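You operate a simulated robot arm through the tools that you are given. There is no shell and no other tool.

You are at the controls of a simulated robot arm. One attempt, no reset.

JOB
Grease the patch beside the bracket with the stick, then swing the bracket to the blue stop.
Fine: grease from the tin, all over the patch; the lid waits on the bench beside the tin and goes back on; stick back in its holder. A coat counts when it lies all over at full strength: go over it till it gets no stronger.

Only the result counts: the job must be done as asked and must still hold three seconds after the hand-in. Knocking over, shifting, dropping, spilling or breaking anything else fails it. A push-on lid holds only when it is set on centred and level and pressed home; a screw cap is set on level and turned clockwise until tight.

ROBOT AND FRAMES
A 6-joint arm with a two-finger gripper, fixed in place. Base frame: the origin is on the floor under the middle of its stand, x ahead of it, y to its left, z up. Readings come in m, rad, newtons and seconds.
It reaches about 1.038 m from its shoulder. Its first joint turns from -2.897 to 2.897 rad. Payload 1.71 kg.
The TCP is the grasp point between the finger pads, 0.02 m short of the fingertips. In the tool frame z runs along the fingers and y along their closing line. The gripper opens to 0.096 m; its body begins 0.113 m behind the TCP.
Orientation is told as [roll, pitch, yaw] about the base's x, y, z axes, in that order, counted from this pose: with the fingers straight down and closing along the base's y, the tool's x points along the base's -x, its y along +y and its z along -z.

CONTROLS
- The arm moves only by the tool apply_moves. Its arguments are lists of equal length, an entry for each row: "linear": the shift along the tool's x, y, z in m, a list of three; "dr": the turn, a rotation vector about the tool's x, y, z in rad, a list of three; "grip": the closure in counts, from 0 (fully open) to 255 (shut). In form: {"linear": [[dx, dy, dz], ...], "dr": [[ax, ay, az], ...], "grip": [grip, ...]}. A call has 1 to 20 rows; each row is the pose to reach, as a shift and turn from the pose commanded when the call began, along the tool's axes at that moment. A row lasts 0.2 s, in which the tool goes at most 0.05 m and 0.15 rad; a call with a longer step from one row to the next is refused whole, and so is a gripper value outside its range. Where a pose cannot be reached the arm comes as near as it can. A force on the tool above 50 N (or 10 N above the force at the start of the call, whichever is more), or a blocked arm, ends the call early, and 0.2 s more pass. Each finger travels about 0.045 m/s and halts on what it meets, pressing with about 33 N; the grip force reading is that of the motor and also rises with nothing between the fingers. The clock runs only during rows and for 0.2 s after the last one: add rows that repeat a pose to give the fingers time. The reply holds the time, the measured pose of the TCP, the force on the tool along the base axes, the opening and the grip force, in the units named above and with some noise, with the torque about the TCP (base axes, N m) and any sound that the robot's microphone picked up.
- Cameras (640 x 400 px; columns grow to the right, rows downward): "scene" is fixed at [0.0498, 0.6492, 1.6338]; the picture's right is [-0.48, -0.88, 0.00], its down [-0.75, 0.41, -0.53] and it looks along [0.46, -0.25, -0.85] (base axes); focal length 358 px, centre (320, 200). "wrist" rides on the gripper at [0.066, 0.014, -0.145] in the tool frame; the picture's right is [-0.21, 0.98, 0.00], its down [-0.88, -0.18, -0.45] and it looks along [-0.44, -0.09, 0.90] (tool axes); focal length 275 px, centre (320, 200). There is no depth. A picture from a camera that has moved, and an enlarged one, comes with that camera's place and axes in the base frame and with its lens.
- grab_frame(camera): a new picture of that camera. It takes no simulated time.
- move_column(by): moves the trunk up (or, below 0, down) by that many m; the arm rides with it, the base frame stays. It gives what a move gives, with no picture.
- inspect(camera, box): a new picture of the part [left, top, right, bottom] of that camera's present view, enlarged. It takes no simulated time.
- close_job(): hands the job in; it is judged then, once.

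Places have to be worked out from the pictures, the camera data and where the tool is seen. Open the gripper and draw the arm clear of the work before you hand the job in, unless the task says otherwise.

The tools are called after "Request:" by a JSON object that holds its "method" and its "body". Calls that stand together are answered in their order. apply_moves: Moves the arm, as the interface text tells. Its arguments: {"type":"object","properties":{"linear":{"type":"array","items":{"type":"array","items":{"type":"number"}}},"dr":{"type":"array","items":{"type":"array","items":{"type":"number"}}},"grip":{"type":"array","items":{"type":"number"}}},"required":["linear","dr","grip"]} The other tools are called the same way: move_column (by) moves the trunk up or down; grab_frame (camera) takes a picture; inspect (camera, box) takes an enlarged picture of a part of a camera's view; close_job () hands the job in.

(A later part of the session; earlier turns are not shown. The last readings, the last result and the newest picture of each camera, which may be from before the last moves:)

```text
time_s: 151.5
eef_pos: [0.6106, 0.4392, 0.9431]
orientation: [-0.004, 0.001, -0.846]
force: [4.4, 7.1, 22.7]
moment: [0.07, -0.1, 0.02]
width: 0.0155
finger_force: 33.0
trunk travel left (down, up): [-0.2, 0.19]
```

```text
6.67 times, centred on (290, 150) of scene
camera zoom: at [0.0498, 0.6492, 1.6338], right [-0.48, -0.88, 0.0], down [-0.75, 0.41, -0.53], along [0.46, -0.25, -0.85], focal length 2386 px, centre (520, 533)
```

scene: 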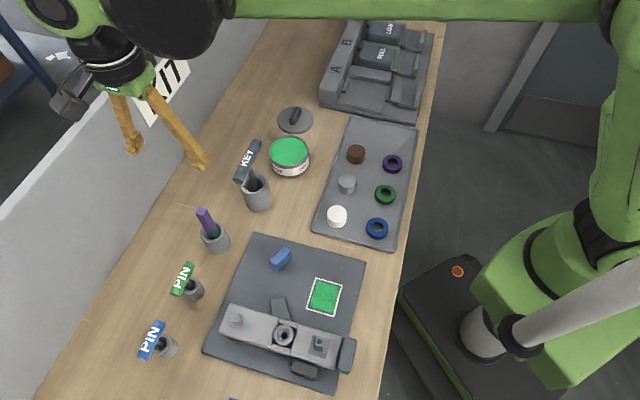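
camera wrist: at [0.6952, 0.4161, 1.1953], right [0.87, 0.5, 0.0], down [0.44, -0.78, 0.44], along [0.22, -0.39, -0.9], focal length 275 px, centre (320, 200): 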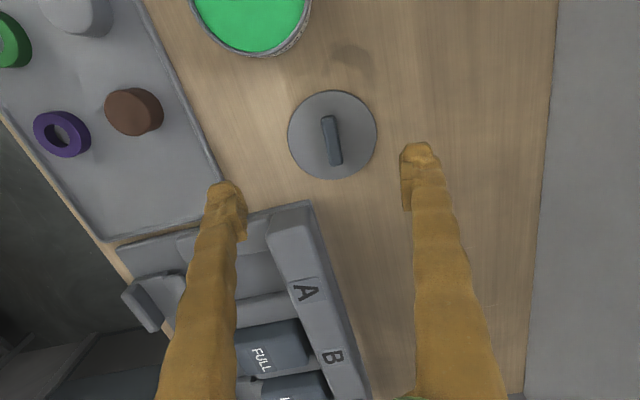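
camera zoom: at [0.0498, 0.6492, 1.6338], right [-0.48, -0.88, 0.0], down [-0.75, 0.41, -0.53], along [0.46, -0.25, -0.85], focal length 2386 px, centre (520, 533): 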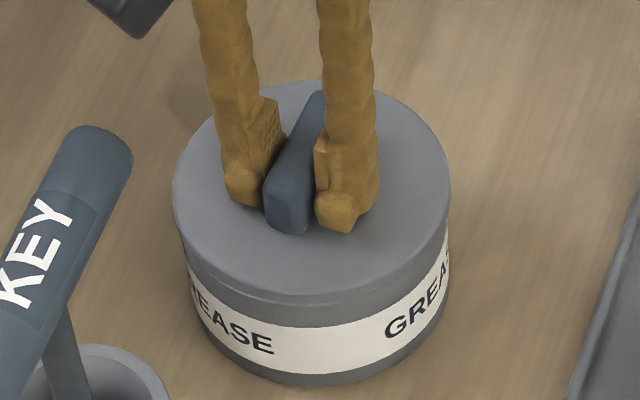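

Request:
{"method": "apply_moves", "body": {"linear": [[0, 0, 0.001], [0, 0, 0.002], [0, 0, 0.003], [0, 0, 0.004], [0, 0, 0.004]], "dr": [[0, 0, 0], [0, 0, 0], [0, 0, 0], [0, 0, 0], [0, 0, 0]], "grip": [222, 222, 222, 222, 222]}}

Request:
{"method": "inspect", "body": {"camera": "scene", "box": [265, 120, 315, 180]}}

```text
time_s: 152.4
eef_pos: [0.5954, 0.4402, 0.9485]
orientation: [0.01, -0.011, -0.846]
force: [-0.9, -0.8, -0.3]
moment: [-0.01, -0.08, -0.03]
width: 0.0156
finger_force: 33.1
trunk travel left (down, up): [-0.2, 0.19]
stopped in row 4: the force on the tool passed its limit at 52 N (the readings are from after the stop); the commanded pose is now the measured one
```

```text
6.67 times, centred on (290, 150) of scene
camera zoom: at [0.0498, 0.6492, 1.6338], right [-0.48, -0.88, 0.0], down [-0.75, 0.41, -0.53], along [0.46, -0.25, -0.85], focal length 2386 px, centre (520, 533)
```

zoom: 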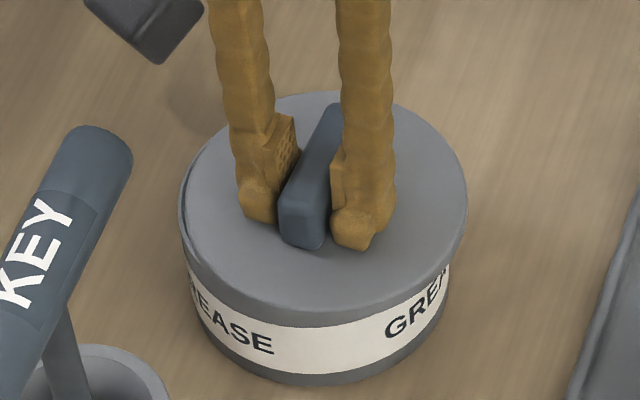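

The 50 N stop made the arm recoil (always ≈ −16 mm x), dragging the lid off-centre. I must stay under the limit: lift the lid again, re-level, and re-centre.

Request:
{"method": "apply_moves", "body": {"linear": [[0, 0, -0.008], [0, 0, -0.02], [0, 0, -0.035], [0, 0, -0.048], [0, 0, -0.048]], "dr": [[0, 0, 0], [0, 0, 0], [0.005, 0.0055, 0], [0.01, 0.011, 0], [0.01, 0.011, 0]], "grip": [222, 222, 222, 222, 222]}}

Request:
{"method": "inspect", "body": {"camera": "wrist", "box": [220, 60, 420, 240]}}

Request:
{"method": "inspect", "body": {"camera": "scene", "box": [255, 110, 325, 180]}}

```text
time_s: 153.6
eef_pos: [0.5977, 0.4405, 0.9965]
orientation: [-0.001, 0.0, -0.846]
force: [-0.4, 0.1, -0.4]
moment: [-0.02, 0.02, 0.01]
width: 0.0157
finger_force: 33.1
trunk travel left (down, up): [-0.2, 0.19]
```

```text
2.22 times, centred on (320, 150) of wrist
camera zoom: at [0.5645, 0.4988, 1.1428], right [0.87, 0.5, 0.0], down [0.44, -0.78, 0.44], along [0.22, -0.39, -0.9], focal length 612 px, centre (320, 311)
```

zoom: 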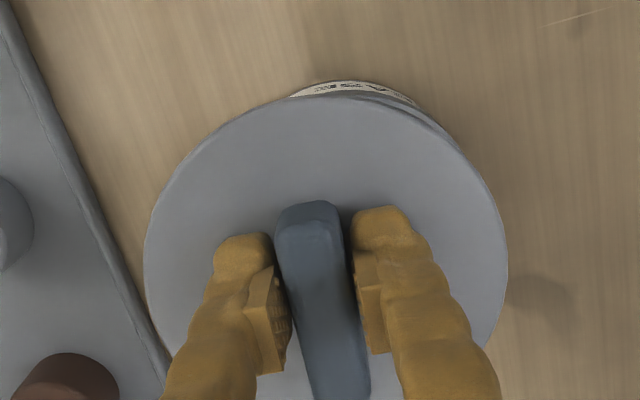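

```text
5.71 times, centred on (290, 145) of scene
camera zoom: at [0.0498, 0.6492, 1.6338], right [-0.48, -0.88, 0.0], down [-0.75, 0.41, -0.53], along [0.46, -0.25, -0.85], focal length 2045 px, centre (491, 514)
```

zoom: 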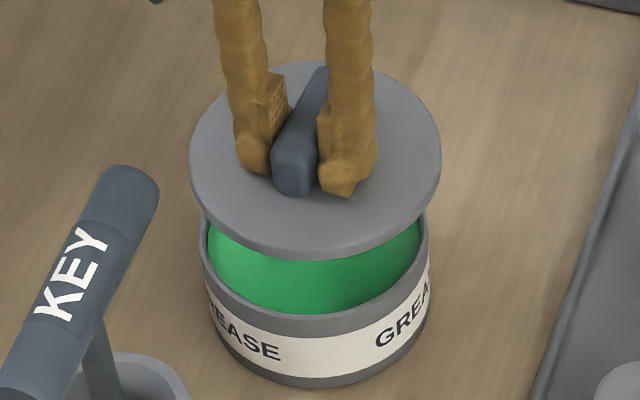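

Tips now bear right on the lid's top (grip slid down the knob). I'll re-centre over the tin (≈8 mm each way) and lower to just above the rim to verify.

Request:
{"method": "apply_moves", "body": {"linear": [[-0.004, 0.0043, 0], [-0.0079, 0.0086, 0], [-0.0079, 0.0086, 0.012], [-0.0079, 0.0086, 0.024], [-0.0079, 0.0086, 0.036], [-0.0079, 0.0086, 0.042], [-0.0079, 0.0086, 0.042]], "dr": [[0, 0, 0], [0, 0, 0], [0, 0, 0], [0, 0, 0], [0, 0, 0], [0, 0, 0], [0, 0, 0]], "grip": [222, 222, 222, 222, 222, 222, 222]}}

Request:
{"method": "inspect", "body": {"camera": "wrist", "box": [240, 70, 400, 210]}}

Request:
{"method": "inspect", "body": {"camera": "scene", "box": [265, 120, 315, 180]}}

```text
time_s: 155.2
eef_pos: [0.6078, 0.44, 0.9554]
orientation: [-0.002, 0.002, -0.844]
force: [-0.3, -0.1, -0.5]
moment: [0.0, 0.02, -0.02]
width: 0.0155
finger_force: 33.1
trunk travel left (down, up): [-0.2, 0.19]
```

```text
2.86 times, centred on (320, 140) of wrist
camera zoom: at [0.5762, 0.4984, 1.1007], right [0.87, 0.5, 0.0], down [0.44, -0.78, 0.44], along [0.22, -0.39, -0.9], focal length 786 px, centre (320, 371)
```

zoom: 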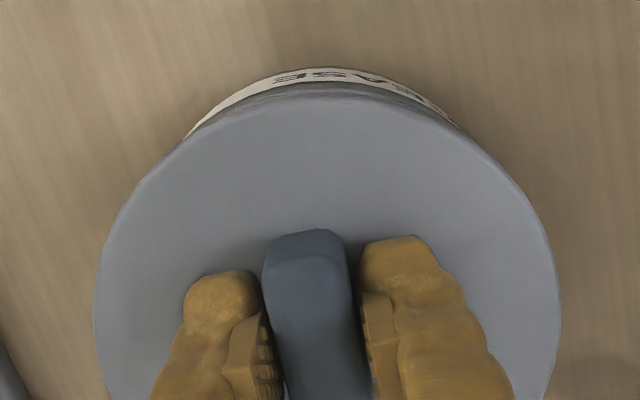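

```text
6.67 times, centred on (290, 150) of scene
camera zoom: at [0.0498, 0.6492, 1.6338], right [-0.48, -0.88, 0.0], down [-0.75, 0.41, -0.53], along [0.46, -0.25, -0.85], focal length 2386 px, centre (520, 533)
```

zoom: 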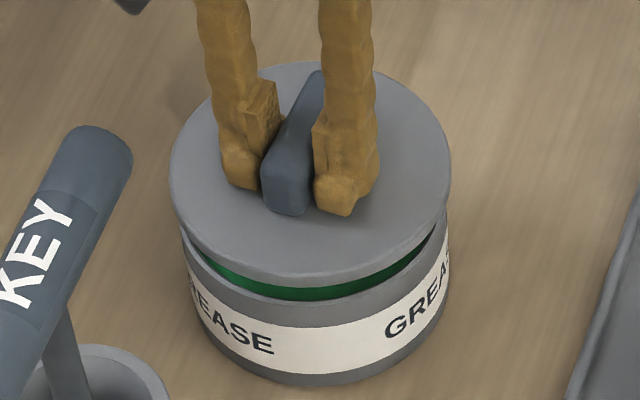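

Request:
{"method": "inspect", "body": {"camera": "wrist", "box": [265, 85, 375, 135]}}

Request:
{"method": "inspect", "body": {"camera": "scene", "box": [264, 150, 316, 182]}}

```text
5.82 times, centred on (320, 110) of wrist
camera zoom: at [0.5762, 0.4984, 1.1007], right [0.87, 0.5, 0.0], down [0.44, -0.78, 0.44], along [0.22, -0.39, -0.9], focal length 1602 px, centre (320, 724)
```

zoom: 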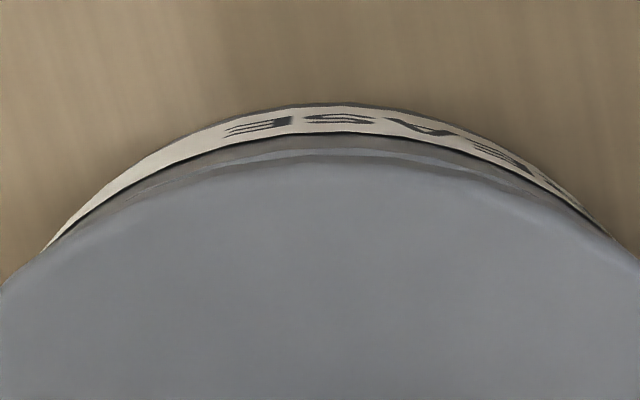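

```text
12.31 times, centred on (290, 166) of scene
camera zoom: at [0.0498, 0.6492, 1.6338], right [-0.48, -0.88, 0.0], down [-0.75, 0.41, -0.53], along [0.46, -0.25, -0.85], focal length 4405 px, centre (689, 618)
```

zoom: 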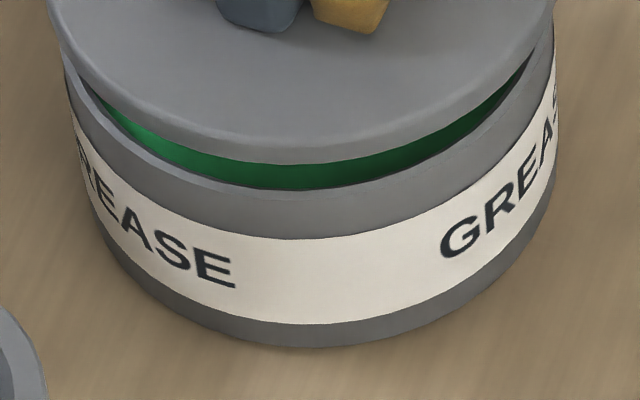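

Alignment looks good within ~1 mm. Lower gently to rest the lid on the rim.

Request:
{"method": "apply_moves", "body": {"linear": [[0, 0.0005, 0.003], [0, 0.0005, 0.006], [0, 0.0005, 0.008], [0, 0.0005, 0.008]], "dr": [[0, 0, 0], [0, 0, 0], [0, 0, 0], [0, 0, 0]], "grip": [222, 222, 222, 222]}}

```text
time_s: 156.2
eef_pos: [0.6099, 0.4407, 0.9452]
orientation: [-0.002, 0.002, -0.845]
force: [-0.6, 0.8, -1.0]
moment: [-0.01, 0.04, 0.02]
width: 0.0158
finger_force: 32.5
trunk travel left (down, up): [-0.2, 0.19]
```

Request:
{"method": "apply_moves", "body": {"linear": [[0, 0, 0.001], [0, 0, 0.002], [0, 0, 0.002]], "dr": [[0, 0, 0], [0, 0, 0], [0, 0, 0]], "grip": [222, 222, 222]}}

Request:
{"method": "inspect", "body": {"camera": "scene", "box": [264, 130, 316, 182]}}

```text
time_s: 157.0
eef_pos: [0.6095, 0.4397, 0.9437]
orientation: [-0.002, 0.003, -0.845]
force: [0.5, -0.2, 0.1]
moment: [0.0, -0.02, 0.0]
width: 0.0155
finger_force: 32.4
trunk travel left (down, up): [-0.2, 0.19]
```

```text
7.69 times, centred on (290, 156) of scene
camera zoom: at [0.0498, 0.6492, 1.6338], right [-0.48, -0.88, 0.0], down [-0.75, 0.41, -0.53], along [0.46, -0.25, -0.85], focal length 2753 px, centre (551, 538)
```

zoom: 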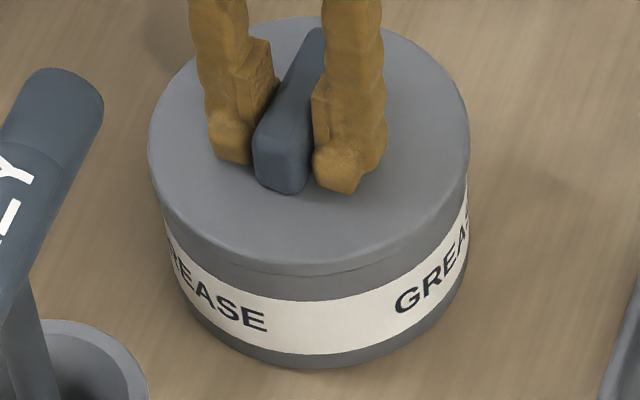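

Request:
{"method": "apply_moves", "body": {"linear": [[0, 0, 0.0008], [0, 0, 0.0015], [0, 0, 0.0015]], "dr": [[0, 0, 0], [0, 0, 0], [0, 0, 0]], "grip": [222, 222, 222]}}

```text
time_s: 157.8
eef_pos: [0.6085, 0.4403, 0.9415]
orientation: [-0.002, 0.003, -0.843]
force: [0.4, 0.8, -0.8]
moment: [0.0, -0.01, 0.01]
width: 0.0156
finger_force: 32.6
trunk travel left (down, up): [-0.2, 0.19]
```

Request:
{"method": "apply_moves", "body": {"linear": [[0, 0, 0.0008], [0, 0, 0.0015], [0, 0, 0.0015]], "dr": [[0, 0, 0], [0, 0, 0], [0, 0, 0]], "grip": [222, 222, 222]}}

Request:
{"method": "inspect", "body": {"camera": "scene", "box": [264, 130, 316, 182]}}

Request:
{"method": "inspect", "body": {"camera": "wrist", "box": [240, 70, 400, 210]}}

```text
time_s: 158.6
eef_pos: [0.6091, 0.4421, 0.9414]
orientation: [-0.001, 0.001, -0.843]
force: [-1.3, 8.0, 21.3]
moment: [-0.04, -0.06, 0.04]
width: 0.0155
finger_force: 32.9
trunk travel left (down, up): [-0.2, 0.19]
heard: snap
```

```text
7.69 times, centred on (290, 156) of scene
camera zoom: at [0.0498, 0.6492, 1.6338], right [-0.48, -0.88, 0.0], down [-0.75, 0.41, -0.53], along [0.46, -0.25, -0.85], focal length 2753 px, centre (551, 538)
```

zoom: 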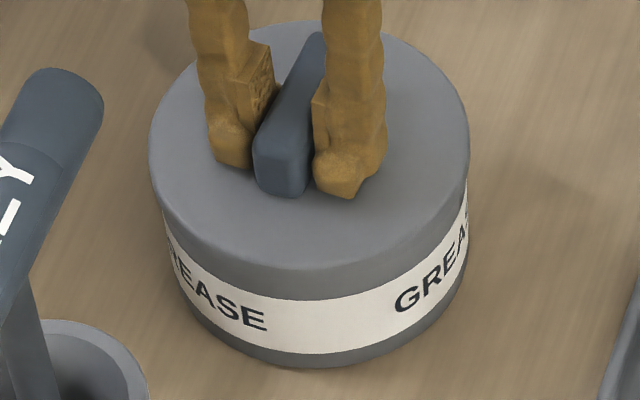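

```text
2.86 times, centred on (320, 140) of wrist
camera zoom: at [0.5759, 0.4992, 1.0879], right [0.87, 0.5, 0.0], down [0.44, -0.78, 0.44], along [0.22, -0.38, -0.9], focal length 786 px, centre (320, 371)
```

zoom: 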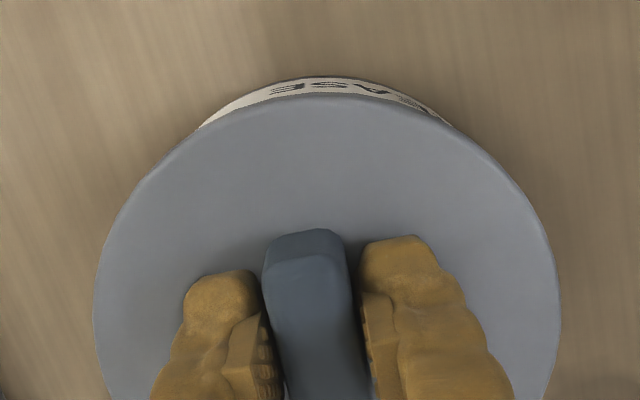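

A snap was heard: the lid is pressed home and sits flush. The tin got dragged ~23 mm from its original place earlier, so I'll ease the load and gently slide it back (+x) by the gripped knob.

Request:
{"method": "apply_moves", "body": {"linear": [[0, 0, 0.0007], [0, 0, 0.0007], [0, 0, -0.0005], [0, 0, -0.0013], [0, 0, -0.0013]], "dr": [[0, 0, 0], [0, 0, 0], [0, 0, 0], [0, 0, 0], [0, 0, 0]], "grip": [222, 222, 222, 222, 222]}}

```text
time_s: 159.8
eef_pos: [0.6081, 0.4408, 0.9415]
orientation: [-0.001, 0.002, -0.844]
force: [-4.4, 1.1, 2.4]
moment: [0.1, 0.16, 0.0]
width: 0.0156
finger_force: 32.8
trunk travel left (down, up): [-0.2, 0.19]
```

Request:
{"method": "apply_moves", "body": {"linear": [[-0.0013, 0.0015, 0], [-0.0026, 0.003, 0], [-0.0039, 0.0046, 0], [-0.0052, 0.0061, 0], [-0.0065, 0.0076, 0], [-0.0078, 0.0092, 0], [-0.0078, 0.0092, 0]], "dr": [[0, 0, 0], [0, 0, 0], [0, 0, 0], [0, 0, 0], [0, 0, 0], [0, 0, 0], [0, 0, 0]], "grip": [222, 222, 222, 222, 222, 222, 222]}}

Request:
{"method": "inspect", "body": {"camera": "scene", "box": [250, 110, 330, 190]}}

```text
time_s: 161.4
eef_pos: [0.6217, 0.4395, 0.9425]
orientation: [-0.003, 0.002, -0.844]
force: [0.3, 0.0, 0.0]
moment: [-0.02, 0.0, 0.04]
width: 0.0155
finger_force: 33.2
trunk travel left (down, up): [-0.2, 0.19]
heard: snap
```

```text
5.00 times, centred on (290, 150) of scene
camera zoom: at [0.0498, 0.6492, 1.6338], right [-0.48, -0.88, 0.0], down [-0.75, 0.41, -0.53], along [0.46, -0.25, -0.85], focal length 1789 px, centre (470, 450)
```

zoom: 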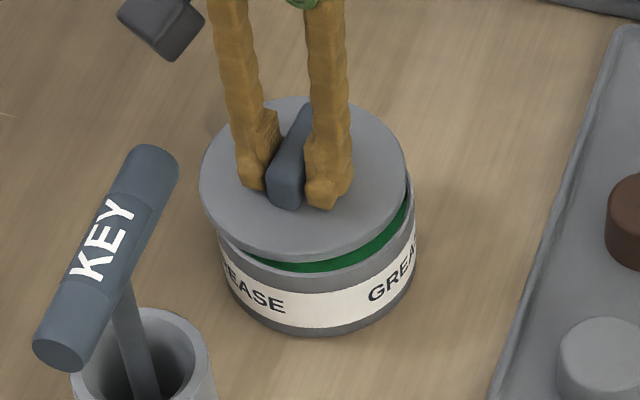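

Sliding by the knob popped the lid off again, so I won't do that. I lift the lid clear and look at where the tin is now.

Request:
{"method": "apply_moves", "body": {"linear": [[0, 0, -0.01], [0, 0, -0.025], [0, 0, -0.045], [0, 0, -0.055], [0, 0, -0.055]], "dr": [[0, 0, 0], [0, 0, 0], [0, 0, 0], [-0.003, -0.002, 0], [-0.003, -0.002, 0]], "grip": [222, 222, 222, 222, 222]}}

Request:
{"method": "inspect", "body": {"camera": "wrist", "box": [220, 60, 420, 240]}}

Request:
{"method": "inspect", "body": {"camera": "scene", "box": [255, 110, 325, 180]}}

```text
time_s: 162.6
eef_pos: [0.6211, 0.4402, 0.9975]
orientation: [0.002, 0.0, -0.844]
force: [-0.6, 0.4, -0.8]
moment: [0.0, 0.01, 0.04]
width: 0.0153
finger_force: 33.0
trunk travel left (down, up): [-0.2, 0.19]
```

```text
2.22 times, centred on (320, 150) of wrist
camera zoom: at [0.5882, 0.4986, 1.1428], right [0.87, 0.5, 0.0], down [0.44, -0.78, 0.44], along [0.22, -0.39, -0.9], focal length 612 px, centre (320, 311)
```

zoom: 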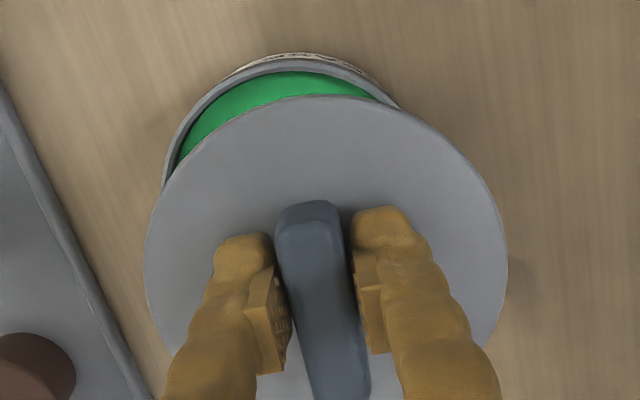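

```text
5.71 times, centred on (290, 145) of scene
camera zoom: at [0.0498, 0.6492, 1.6338], right [-0.48, -0.88, 0.0], down [-0.75, 0.41, -0.53], along [0.46, -0.25, -0.85], focal length 2045 px, centre (491, 514)
```

zoom: 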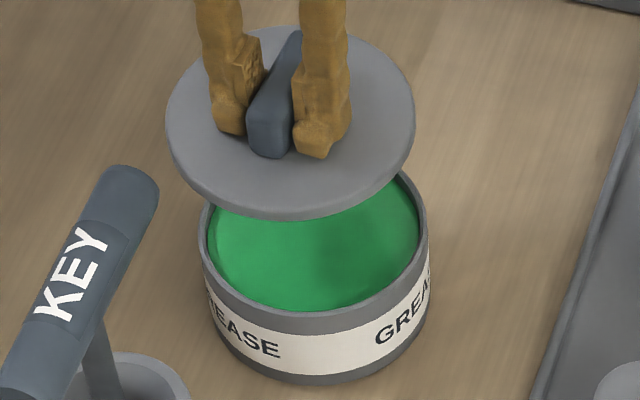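

The tin hasn't moved and the lid is still held at the same grip offset. I return to the exact centred position and press it home again.

Request:
{"method": "apply_moves", "body": {"linear": [[0.004, -0.0046, 0], [0.0078, -0.0092, 0], [0.0078, -0.0092, 0.015], [0.0078, -0.0092, 0.03], [0.0078, -0.0092, 0.042], [0.0078, -0.0092, 0.048], [0.0078, -0.0092, 0.048]], "dr": [[0, 0, 0], [0, 0, 0], [0, 0, 0], [0, 0, 0], [0, 0, 0], [0, 0, 0], [0, 0, 0]], "grip": [222, 222, 222, 222, 222, 222, 222]}}

Request:
{"method": "inspect", "body": {"camera": "wrist", "box": [240, 70, 400, 210]}}

Request:
{"method": "inspect", "body": {"camera": "scene", "box": [264, 130, 316, 182]}}

```text
time_s: 164.2
eef_pos: [0.6099, 0.4415, 0.9492]
orientation: [0.001, 0.0, -0.843]
force: [0.7, 0.3, -1.2]
moment: [0.0, -0.03, 0.04]
width: 0.0156
finger_force: 32.8
trunk travel left (down, up): [-0.2, 0.19]
```

```text
2.86 times, centred on (320, 140) of wrist
camera zoom: at [0.5765, 0.4981, 1.0955], right [0.87, 0.5, 0.0], down [0.44, -0.78, 0.44], along [0.22, -0.39, -0.9], focal length 786 px, centre (320, 371)
```

zoom: 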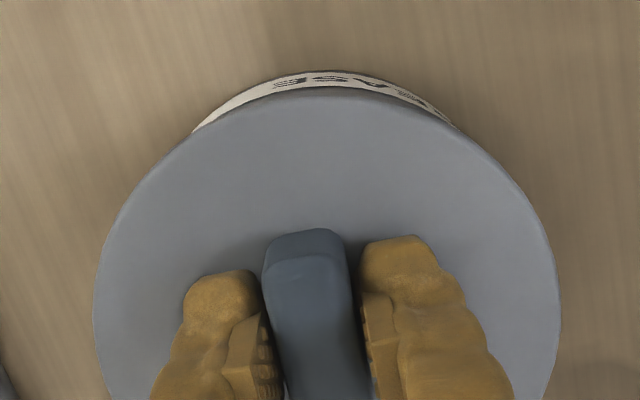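

```text
7.69 times, centred on (290, 156) of scene
camera zoom: at [0.0498, 0.6492, 1.6338], right [-0.48, -0.88, 0.0], down [-0.75, 0.41, -0.53], along [0.46, -0.25, -0.85], focal length 2753 px, centre (551, 538)
```

zoom: 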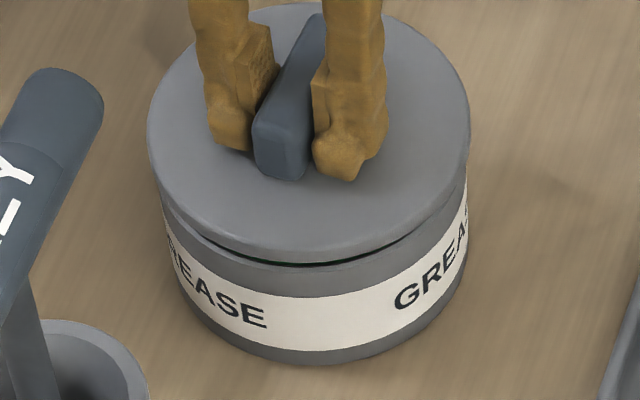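

Request:
{"method": "apply_moves", "body": {"linear": [[0, 0, 0.002], [0, 0, 0.004], [0, 0, 0.0055], [0, 0, 0.007], [0, 0, 0.007]], "dr": [[0, 0, 0], [0, 0, 0], [0, 0, 0], [0, 0, 0], [0, 0, 0]], "grip": [222, 222, 222, 222, 222]}}

```text
time_s: 165.4
eef_pos: [0.6094, 0.44, 0.9424]
orientation: [0.0, 0.001, -0.843]
force: [-0.2, -0.1, -0.1]
moment: [-0.03, -0.02, -0.01]
width: 0.0155
finger_force: 33.1
trunk travel left (down, up): [-0.2, 0.19]
```

Request:
{"method": "apply_moves", "body": {"linear": [[0, 0, 0.0008], [0, 0, 0.0015], [0, 0, 0.0015]], "dr": [[0, 0, 0], [0, 0, 0], [0, 0, 0]], "grip": [222, 222, 222]}}

```text
time_s: 166.2
eef_pos: [0.6085, 0.4404, 0.9423]
orientation: [0.004, 0.001, -0.844]
force: [10.0, 7.5, 34.8]
moment: [0.15, -0.09, 0.03]
width: 0.0153
finger_force: 33.2
trunk travel left (down, up): [-0.2, 0.19]
heard: snap
```

Snap heard again, with 35 N down and ~12 N sideways. I relax the side load by 1 mm toward +u and ease the vertical load before releasing.

Request:
{"method": "apply_moves", "body": {"linear": [[0, 0.0005, 0], [0, 0.001, -0.0005], [0, 0.001, -0.001], [0, 0.001, -0.001]], "dr": [[0, 0, 0], [0, 0, 0], [0, 0, 0], [0, 0, 0]], "grip": [222, 222, 222, 222]}}

Request:
{"method": "inspect", "body": {"camera": "scene", "box": [264, 130, 316, 182]}}

```text
time_s: 167.2
eef_pos: [0.6096, 0.4404, 0.9423]
orientation: [0.001, 0.0, -0.845]
force: [-4.2, -2.6, 17.3]
moment: [-0.07, 0.16, 0.03]
width: 0.0154
finger_force: 32.7
trunk travel left (down, up): [-0.2, 0.19]
```

```text
7.69 times, centred on (290, 156) of scene
camera zoom: at [0.0498, 0.6492, 1.6338], right [-0.48, -0.88, 0.0], down [-0.75, 0.41, -0.53], along [0.46, -0.25, -0.85], focal length 2753 px, centre (551, 538)
```

zoom: 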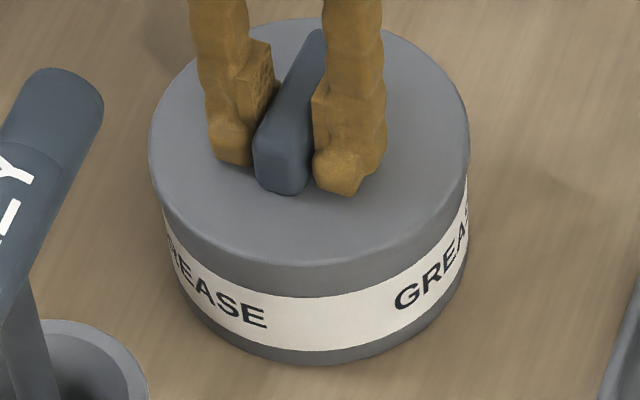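

Request:
{"method": "apply_moves", "body": {"linear": [[0, -0.0003, -0.0008], [0, -0.0003, -0.0008], [0, -0.0003, -0.0008], [0, -0.0003, -0.0008], [0, -0.0003, -0.0008], [0, -0.0003, -0.0008], [0, -0.0003, -0.0008]], "dr": [[0, 0, 0], [0, 0, 0], [0, 0, 0], [0, 0, 0], [0, 0, 0], [0, 0, 0], [0, 0, 0]], "grip": [222, 218, 212, 205, 190, 160, 120]}}

Request:
{"method": "inspect", "body": {"camera": "scene", "box": [264, 130, 316, 182]}}

```text
time_s: 168.8
eef_pos: [0.6096, 0.4418, 0.9428]
orientation: [0.0, 0.0, -0.846]
force: [0.4, 0.5, -0.4]
moment: [0.02, -0.01, 0.03]
width: 0.051
finger_force: 0.0
trunk travel left (down, up): [-0.2, 0.19]
```

```text
7.69 times, centred on (290, 156) of scene
camera zoom: at [0.0498, 0.6492, 1.6338], right [-0.48, -0.88, 0.0], down [-0.75, 0.41, -0.53], along [0.46, -0.25, -0.85], focal length 2753 px, centre (551, 538)
```

zoom: 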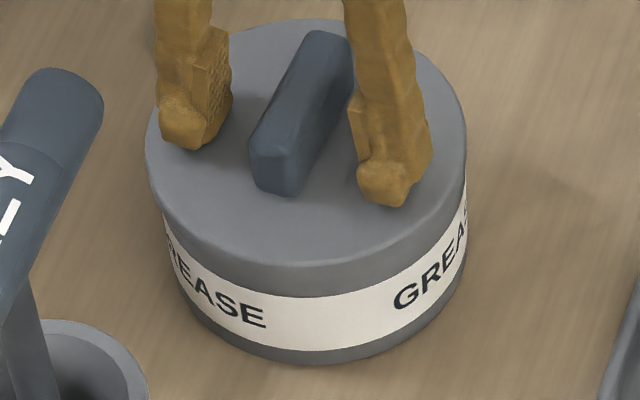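

The lid stays seated and level. For certainty I centre the open fingertips over the lid and press once more evenly (well below the limit).

Request:
{"method": "apply_moves", "body": {"linear": [[-0.004, 0.0007, 0], [-0.004, 0.0007, 0.001], [-0.004, 0.0007, 0.002], [-0.004, 0.0007, 0.003], [-0.004, 0.0007, 0.003]], "dr": [[0, 0, 0], [0, 0, 0], [0, 0, 0], [0, 0, 0], [0, 0, 0]], "grip": [120, 120, 120, 120, 120]}}

```text
time_s: 170.0
eef_pos: [0.613, 0.4388, 0.9407]
orientation: [0.003, 0.001, -0.845]
force: [8.6, 5.4, 32.4]
moment: [-0.16, 0.12, 0.01]
width: 0.0508
finger_force: 0.0
trunk travel left (down, up): [-0.2, 0.19]
```

32 N pressed with no further movement—the lid is home. I rise clear and check it.

Request:
{"method": "apply_moves", "body": {"linear": [[0, 0, -0.004], [0, 0, -0.02], [0, 0, -0.05], [0, 0, -0.09], [0, 0, -0.13], [0, 0, -0.17], [0, 0, -0.2], [0, 0, -0.2]], "dr": [[0, 0, 0], [0, 0, 0], [0, 0, 0], [0, 0, 0], [0, 0, 0], [0, 0, 0], [0, 0, 0], [0, 0, 0]], "grip": [120, 120, 100, 60, 0, 0, 0, 0]}}

Request:
{"method": "grab_frame", "body": {"camera": "scene"}}

Request:
{"method": "inspect", "body": {"camera": "scene", "box": [180, 110, 330, 260]}}

Request:
{"method": "inspect", "body": {"camera": "wrist", "box": [250, 60, 390, 180]}}

```text
time_s: 171.8
eef_pos: [0.6125, 0.4382, 1.1409]
orientation: [0.001, 0.0, -0.844]
force: [0.4, -0.4, 0.6]
moment: [0.0, -0.01, 0.02]
width: 0.0961
finger_force: 0.1
trunk travel left (down, up): [-0.2, 0.19]
```

```text
taken
```

scene: 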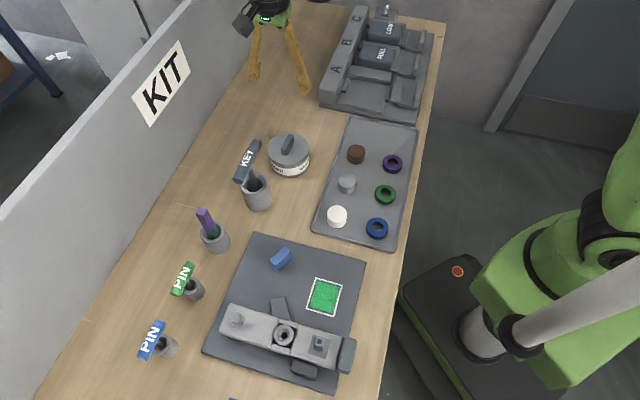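

```text
2.67 times, centred on (255, 185) of scene
camera zoom: at [0.0498, 0.6492, 1.6338], right [-0.48, -0.88, 0.0], down [-0.75, 0.41, -0.53], along [0.46, -0.25, -0.85], focal length 954 px, centre (493, 240)
```

zoom: 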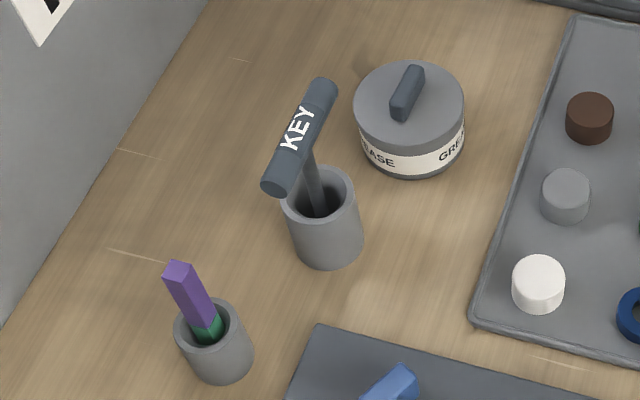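

```text
3.33 times, centred on (320, 120) of wrist
camera zoom: at [0.5801, 0.4964, 1.2867], right [0.87, 0.5, 0.0], down [0.44, -0.78, 0.44], along [0.22, -0.39, -0.9], focal length 918 px, centre (320, 467)
```

zoom: 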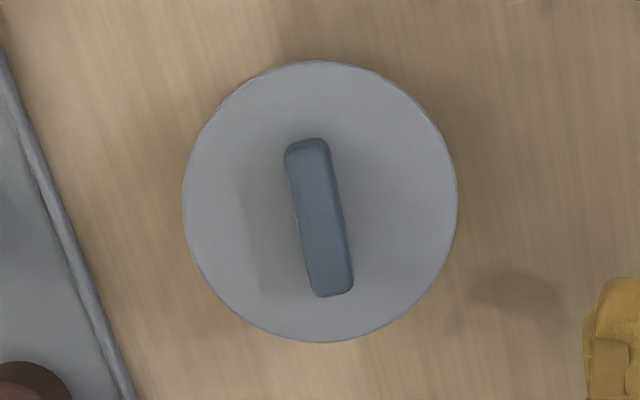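

The lid is back on, centred and level. Now the bracket: I close the fingers, rise, and travel to view the bracket's handle block near (0.113, 0.558).

Request:
{"method": "apply_moves", "body": {"linear": [[0, 0, -0.03], [0.01, -0.007, -0.06], [0.05, -0.033, -0.06], [0.09, -0.059, -0.06], [0.13, -0.085, -0.06], [0.17, -0.111, -0.06], [0.21, -0.137, -0.06], [0.25, -0.1635, -0.06], [0.29, -0.1897, -0.06], [0.33, -0.2158, -0.06], [0.37, -0.242, -0.06], [0.41, -0.268, -0.06], [0.4532, -0.2964, -0.06], [0.4532, -0.2964, -0.02], [0.4532, -0.2964, 0.021], [0.4532, -0.2964, 0.021]], "dr": [[0, 0, 0], [0, 0, 0], [0, 0, 0], [0, 0, 0], [0, 0, 0], [0, 0, 0], [0, 0, 0], [0, 0, 0], [0, 0, 0], [0, 0, 0], [0, 0, -0.02], [0, 0, -0.04], [0, 0, -0.059], [0, 0, -0.059], [0, 0, -0.059], [0, 0, -0.059]], "grip": [0, 0, 50, 100, 150, 200, 255, 255, 255, 255, 255, 255, 255, 255, 255, 255]}}

Request:
{"method": "grab_frame", "body": {"camera": "wrist"}}

Request:
{"method": "grab_frame", "body": {"camera": "scene"}}

```text
refused: row 13 steps farther than a row can; nothing moved
```

```text
taken
camera wrist: at [0.5801, 0.4964, 1.2867], right [0.87, 0.5, 0.0], down [0.44, -0.78, 0.44], along [0.22, -0.39, -0.9], focal length 275 px, centre (320, 200)
```

wrist: 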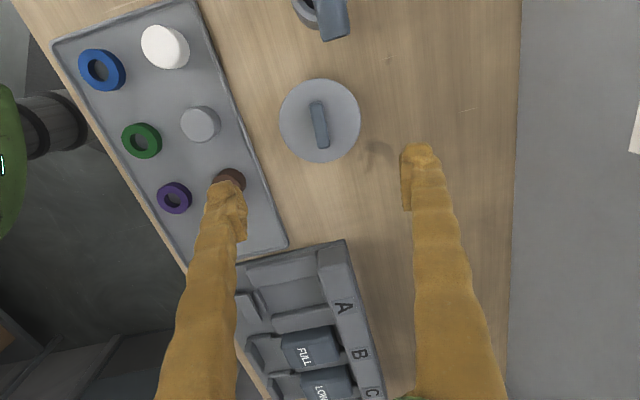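

```text
taken
```

scene: 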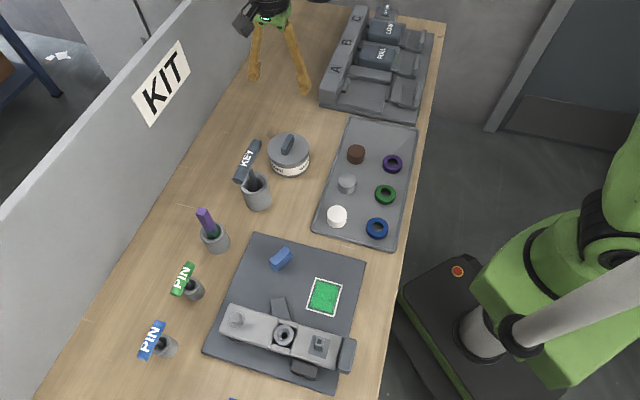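

One step was slightly too long; I repeat with an extra row.

Request:
{"method": "apply_moves", "body": {"linear": [[0, 0, -0.03], [0.01, -0.007, -0.06], [0.048, -0.0314, -0.06], [0.086, -0.0562, -0.06], [0.124, -0.0811, -0.06], [0.162, -0.106, -0.06], [0.2, -0.1308, -0.06], [0.238, -0.1557, -0.06], [0.276, -0.1805, -0.06], [0.314, -0.2054, -0.06], [0.352, -0.2302, -0.06], [0.39, -0.255, -0.06], [0.422, -0.276, -0.06], [0.4532, -0.2964, -0.06], [0.4532, -0.2964, -0.02], [0.4532, -0.2964, 0.021], [0.4532, -0.2964, 0.021]], "dr": [[0, 0, 0], [0, 0, 0], [0, 0, 0], [0, 0, 0], [0, 0, 0], [0, 0, 0], [0, 0, 0], [0, 0, 0], [0, 0, 0], [0, 0, 0], [0, 0, -0.02], [0, 0, -0.04], [0, 0, -0.059], [0, 0, -0.059], [0, 0, -0.059], [0, 0, -0.059], [0, 0, -0.059]], "grip": [0, 0, 50, 100, 150, 200, 255, 255, 255, 255, 255, 255, 255, 255, 255, 255, 255]}}

Request:
{"method": "grab_frame", "body": {"camera": "wrist"}}

Request:
{"method": "grab_frame", "body": {"camera": "scene"}}

```text
time_s: 175.4
eef_pos: [0.0901, 0.5822, 1.1199]
orientation: [0.002, -0.001, -0.785]
force: [-0.3, 0.5, 0.4]
moment: [-0.04, -0.02, 0.0]
width: 0.0
finger_force: 29.6
trunk travel left (down, up): [-0.2, 0.19]
```

```text
taken
camera wrist: at [0.0534, 0.6383, 1.2648], right [0.84, 0.55, 0.0], down [0.49, -0.75, 0.44], along [0.24, -0.37, -0.9], focal length 275 px, centre (320, 200)
```

wrist: 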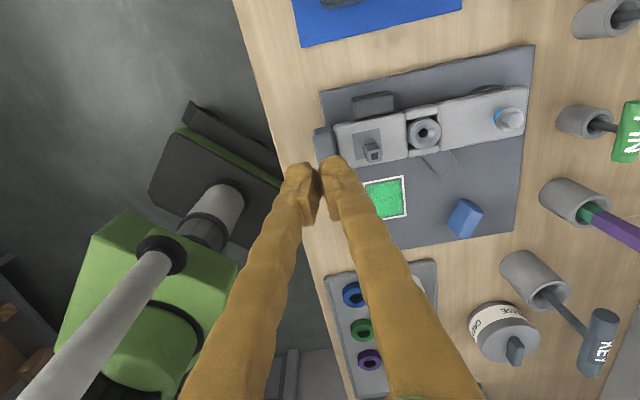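

```text
taken
```

scene: 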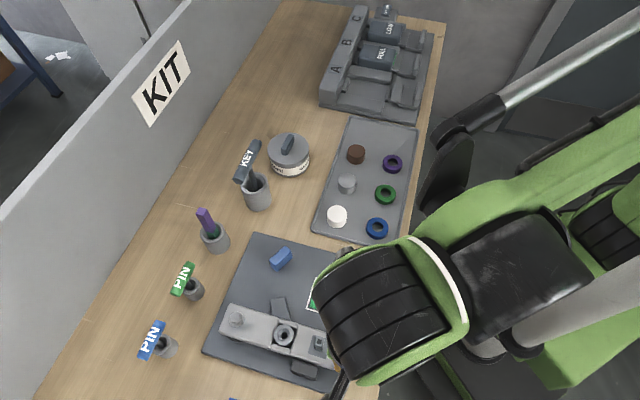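

Request:
{"method": "inspect", "body": {"camera": "wrist", "box": [300, 60, 540, 250]}}

Request:
{"method": "inspect", "body": {"camera": "wrist", "box": [300, 80, 400, 190]}}

Request:
{"method": "inspect", "body": {"camera": "wrist", "box": [400, 80, 530, 180]}}

```text
2.11 times, centred on (420, 155) of wrist
camera zoom: at [0.0534, 0.6383, 1.2648], right [0.84, 0.55, 0.0], down [0.49, -0.75, 0.44], along [0.24, -0.37, -0.9], focal length 580 px, centre (110, 295)
```

zoom: 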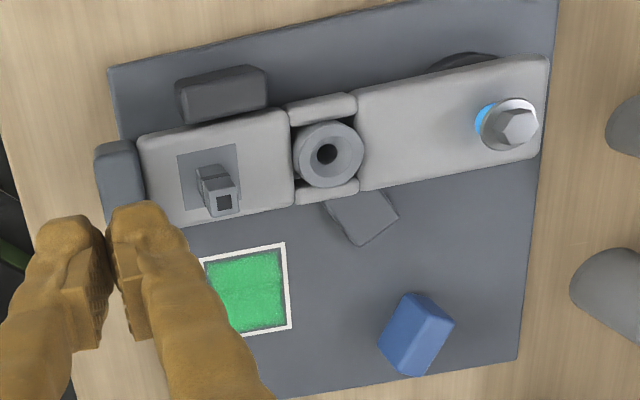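

```text
3.64 times, centred on (350, 135) of wrist
camera zoom: at [0.0534, 0.6383, 1.2648], right [0.84, 0.55, 0.0], down [0.49, -0.75, 0.44], along [0.24, -0.37, -0.9], focal length 1001 px, centre (211, 436)
```

zoom: 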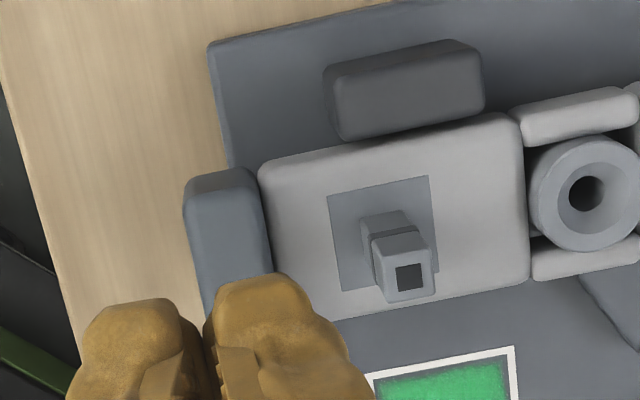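

```text
4.00 times, centred on (465, 130) of wrist
camera zoom: at [0.0534, 0.6383, 1.2648], right [0.84, 0.55, 0.0], down [0.49, -0.75, 0.44], along [0.24, -0.37, -0.9], focal length 1101 px, centre (-260, 480)
```

zoom: 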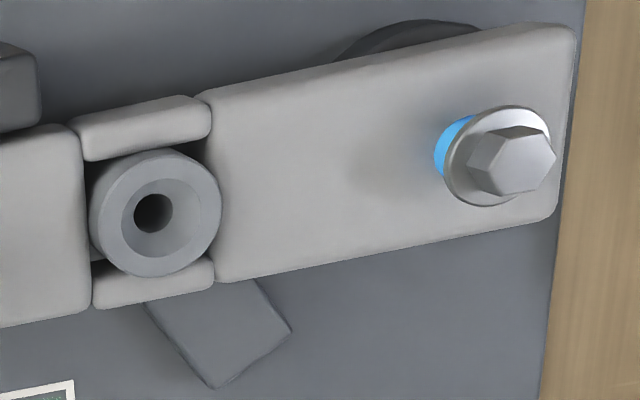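

The handle block is ~25 mm (radial) × 62 mm wide at 0.122 m from the pivot; black block behind it, so it must swing across the patch toward the blue stop. I'll lower the closed fingers behind the handle's outer end (the −v side), leaving ~2 cm clearance.

Request:
{"method": "apply_moves", "body": {"linear": [[0.012, 0.003, 0.02], [0.0252, 0.0062, 0.05], [0.0252, 0.0062, 0.09], [0.0252, 0.0062, 0.13], [0.0252, 0.0062, 0.165], [0.0252, 0.0062, 0.188], [0.0252, 0.0062, 0.188]], "dr": [[0, 0, 0], [0, 0, 0], [0, 0, 0], [0, 0, 0], [0, 0, 0], [0, 0, 0], [0, 0, 0]], "grip": [255, 255, 255, 255, 255, 255, 255]}}

Request:
{"method": "grab_frame", "body": {"camera": "wrist"}}

Request:
{"method": "grab_frame", "body": {"camera": "scene"}}

```text
time_s: 176.8
eef_pos: [0.096, 0.573, 0.9526]
orientation: [0.016, -0.009, -0.841]
force: [1.0, 1.6, 1.6]
moment: [-0.22, 0.24, -0.05]
width: 0.0
finger_force: 29.2
trunk travel left (down, up): [-0.2, 0.19]
stopped in row 6: the force on the tool passed its limit at 87 N (the readings are from after the stop); the commanded pose is now the measured one
```

```text
taken
camera wrist: at [0.0602, 0.6303, 1.0988], right [0.87, 0.5, 0.02], down [0.44, -0.78, 0.45], along [0.24, -0.38, -0.89], focal length 275 px, centre (320, 200)
```

wrist: 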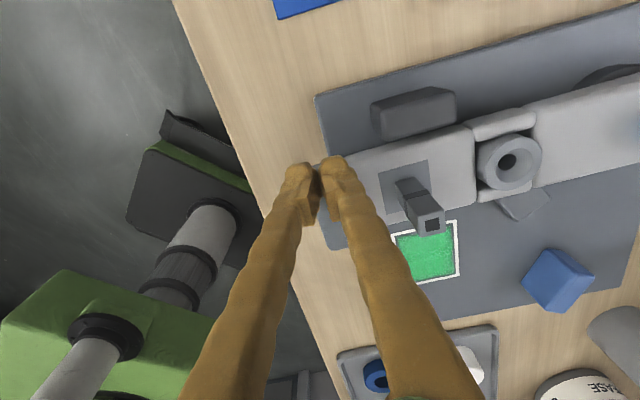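

```text
taken
```

scene: 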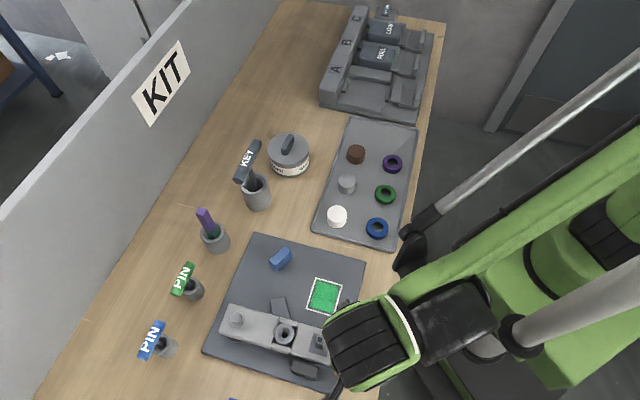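

The arm couldn't reach the commanded spot (it's too folded this close in) and the fingertips came down on the handle's top (87 N). I'll rise straight up and check that nothing shifted.

Request:
{"method": "apply_moves", "body": {"linear": [[0, 0, -0.02], [0, 0, -0.05], [0, 0, -0.09], [0, 0, -0.13], [0, 0, -0.17], [0, 0, -0.17]], "dr": [[0, 0, 0], [0, 0, 0], [0, 0, 0], [0, 0, 0], [0, 0, 0], [0, 0, 0]], "grip": [255, 255, 255, 255, 255, 255]}}

Request:
{"method": "grab_frame", "body": {"camera": "wrist"}}

Request:
{"method": "grab_frame", "body": {"camera": "scene"}}

```text
time_s: 178.2
eef_pos: [0.0807, 0.573, 1.1237]
orientation: [0.016, -0.009, -0.82]
force: [0.8, 0.3, -0.1]
moment: [0.03, -0.01, 0.02]
width: 0.0002
finger_force: 29.5
trunk travel left (down, up): [-0.2, 0.19]
```

```text
taken
camera wrist: at [0.044, 0.6303, 1.2693], right [0.86, 0.52, 0.02], down [0.45, -0.77, 0.45], along [0.25, -0.38, -0.89], focal length 275 px, centre (320, 200)
```

wrist: 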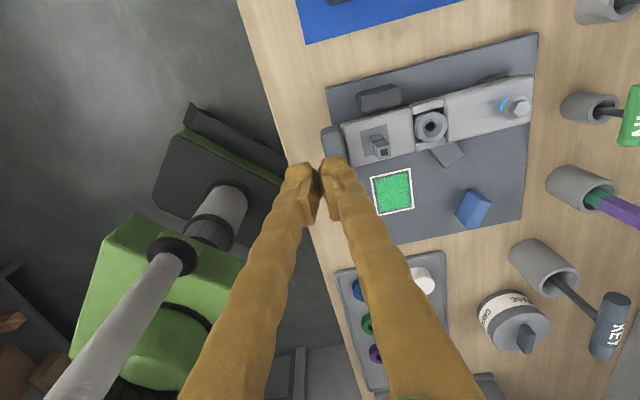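

```text
taken
```

scene: 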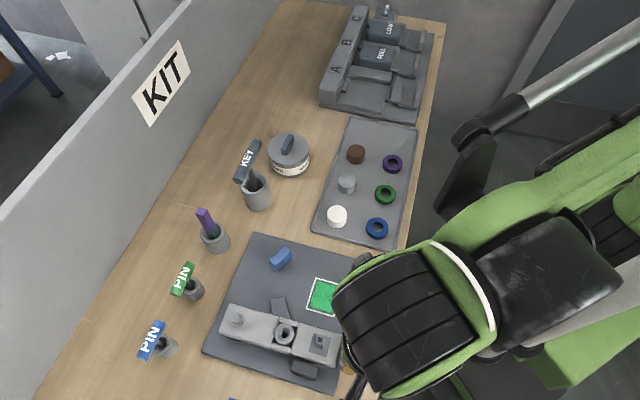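

Nothing shifted. Pushing behind the handle is out of the arm's comfortable reach, so I'll instead push the bracket's other (bolt) arm from its +v side toward −v, which turns it the same way; that region is well reachable. First I move above that side.

Request:
{"method": "apply_moves", "body": {"linear": [[-0.013, 0.034, 0], [-0.026, 0.069, 0], [-0.039, 0.103, 0], [-0.052, 0.137, 0], [-0.065, 0.172, 0], [-0.078, 0.206, 0], [-0.0906, 0.2406, 0], [-0.0906, 0.2406, 0]], "dr": [[0, 0, 0], [0.004, 0.002, -0.01], [0.008, 0.004, -0.02], [0.012, 0.007, -0.03], [0.016, 0.009, -0.035], [0.016, 0.009, -0.035], [0.016, 0.009, -0.035], [0.016, 0.009, -0.035]], "grip": [255, 255, 255, 255, 255, 255, 255, 255]}}

Request:
{"method": "grab_frame", "body": {"camera": "wrist"}}

Request:
{"method": "inspect", "body": {"camera": "scene", "box": [190, 220, 390, 400]}}

```text
time_s: 180.0
eef_pos: [0.3093, 0.6731, 1.1246]
orientation: [-0.003, 0.001, -0.777]
force: [0.6, 0.4, -0.4]
moment: [-0.04, 0.0, 0.01]
width: 0.0001
finger_force: 29.8
trunk travel left (down, up): [-0.2, 0.19]
```

```text
taken
camera wrist: at [0.2734, 0.7286, 1.2717], right [0.83, 0.55, 0.0], down [0.5, -0.74, 0.45], along [0.25, -0.37, -0.9], focal length 275 px, centre (320, 200)
```

wrist: 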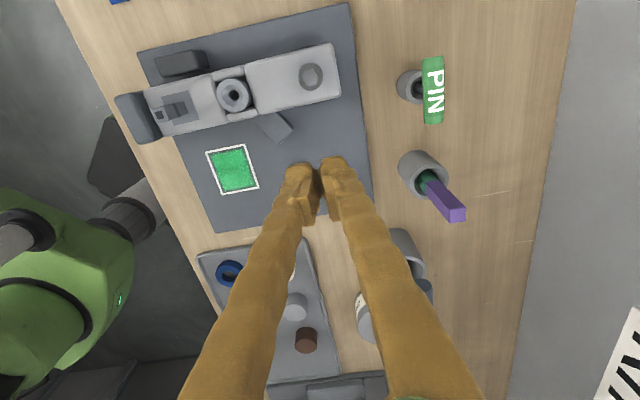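

```text
2.22 times, centred on (290, 310) of scene
camera zoom: at [0.0498, 0.6492, 1.6338], right [-0.48, -0.88, 0.0], down [-0.75, 0.41, -0.53], along [0.46, -0.25, -0.85], focal length 795 px, centre (387, -44)
```

zoom: 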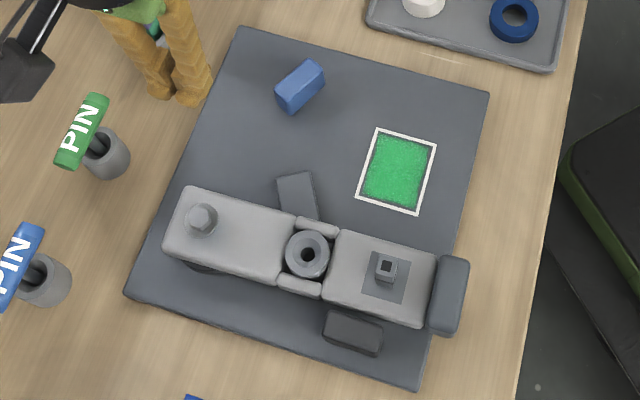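

Request:
{"method": "inspect", "body": {"camera": "wrist", "box": [130, 20, 370, 180]}}

```text
2.50 times, centred on (250, 100) of wrist
camera zoom: at [0.2734, 0.7286, 1.2717], right [0.83, 0.55, 0.0], down [0.5, -0.74, 0.45], along [0.25, -0.37, -0.9], focal length 688 px, centre (495, 450)
```

zoom: 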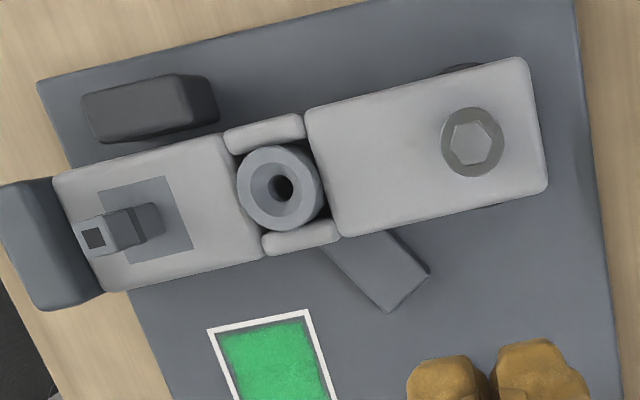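

The bracket's bolt arm spans u≈0.022–0.126 m with its +v side at v≈+0.0285 from the pivot (0.205, 0.644). I shift slightly and lower the closed fingers beside it to TCP z≈0.914.

Request:
{"method": "apply_moves", "body": {"linear": [[-0.008, 0.006, 0.03], [-0.008, 0.006, 0.07], [-0.008, 0.006, 0.11], [-0.008, 0.006, 0.15], [-0.008, 0.006, 0.18], [-0.008, 0.006, 0.2], [-0.008, 0.006, 0.2]], "dr": [[0, 0, 0], [-0.003, 0, 0], [-0.003, 0, 0], [-0.003, 0, 0], [-0.003, 0, 0], [-0.003, 0, 0], [-0.003, 0, 0]], "grip": [255, 255, 255, 255, 255, 255, 255]}}

Request:
{"method": "grab_frame", "body": {"camera": "wrist"}}

Request:
{"method": "inspect", "body": {"camera": "scene", "box": [190, 220, 390, 400]}}

```text
time_s: 181.6
eef_pos: [0.3248, 0.6723, 0.9272]
orientation: [0.002, 0.001, -0.777]
force: [-0.8, 0.5, 0.4]
moment: [-0.03, 0.01, 0.01]
width: 0.0001
finger_force: 29.5
trunk travel left (down, up): [-0.2, 0.19]
```

```text
taken
camera wrist: at [0.2862, 0.7273, 1.0731], right [0.83, 0.55, 0.0], down [0.5, -0.75, 0.44], along [0.25, -0.37, -0.9], focal length 275 px, centre (320, 200)
```

wrist: 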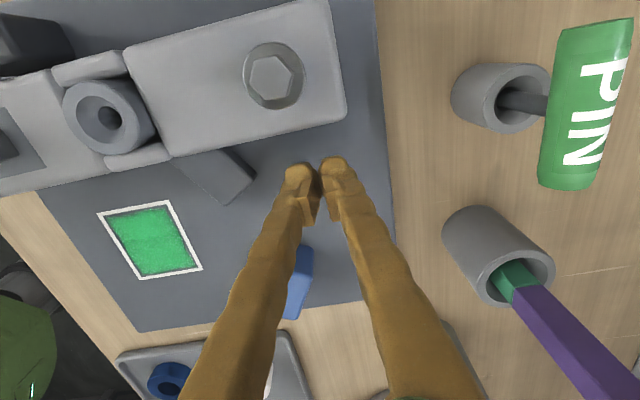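

```text
2.22 times, centred on (290, 310) of scene
camera zoom: at [0.0498, 0.6492, 1.6338], right [-0.48, -0.88, 0.0], down [-0.75, 0.41, -0.53], along [0.46, -0.25, -0.85], focal length 795 px, centre (387, -44)
```

zoom: 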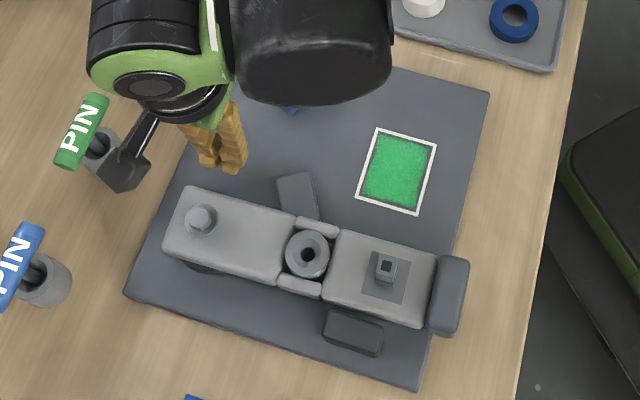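

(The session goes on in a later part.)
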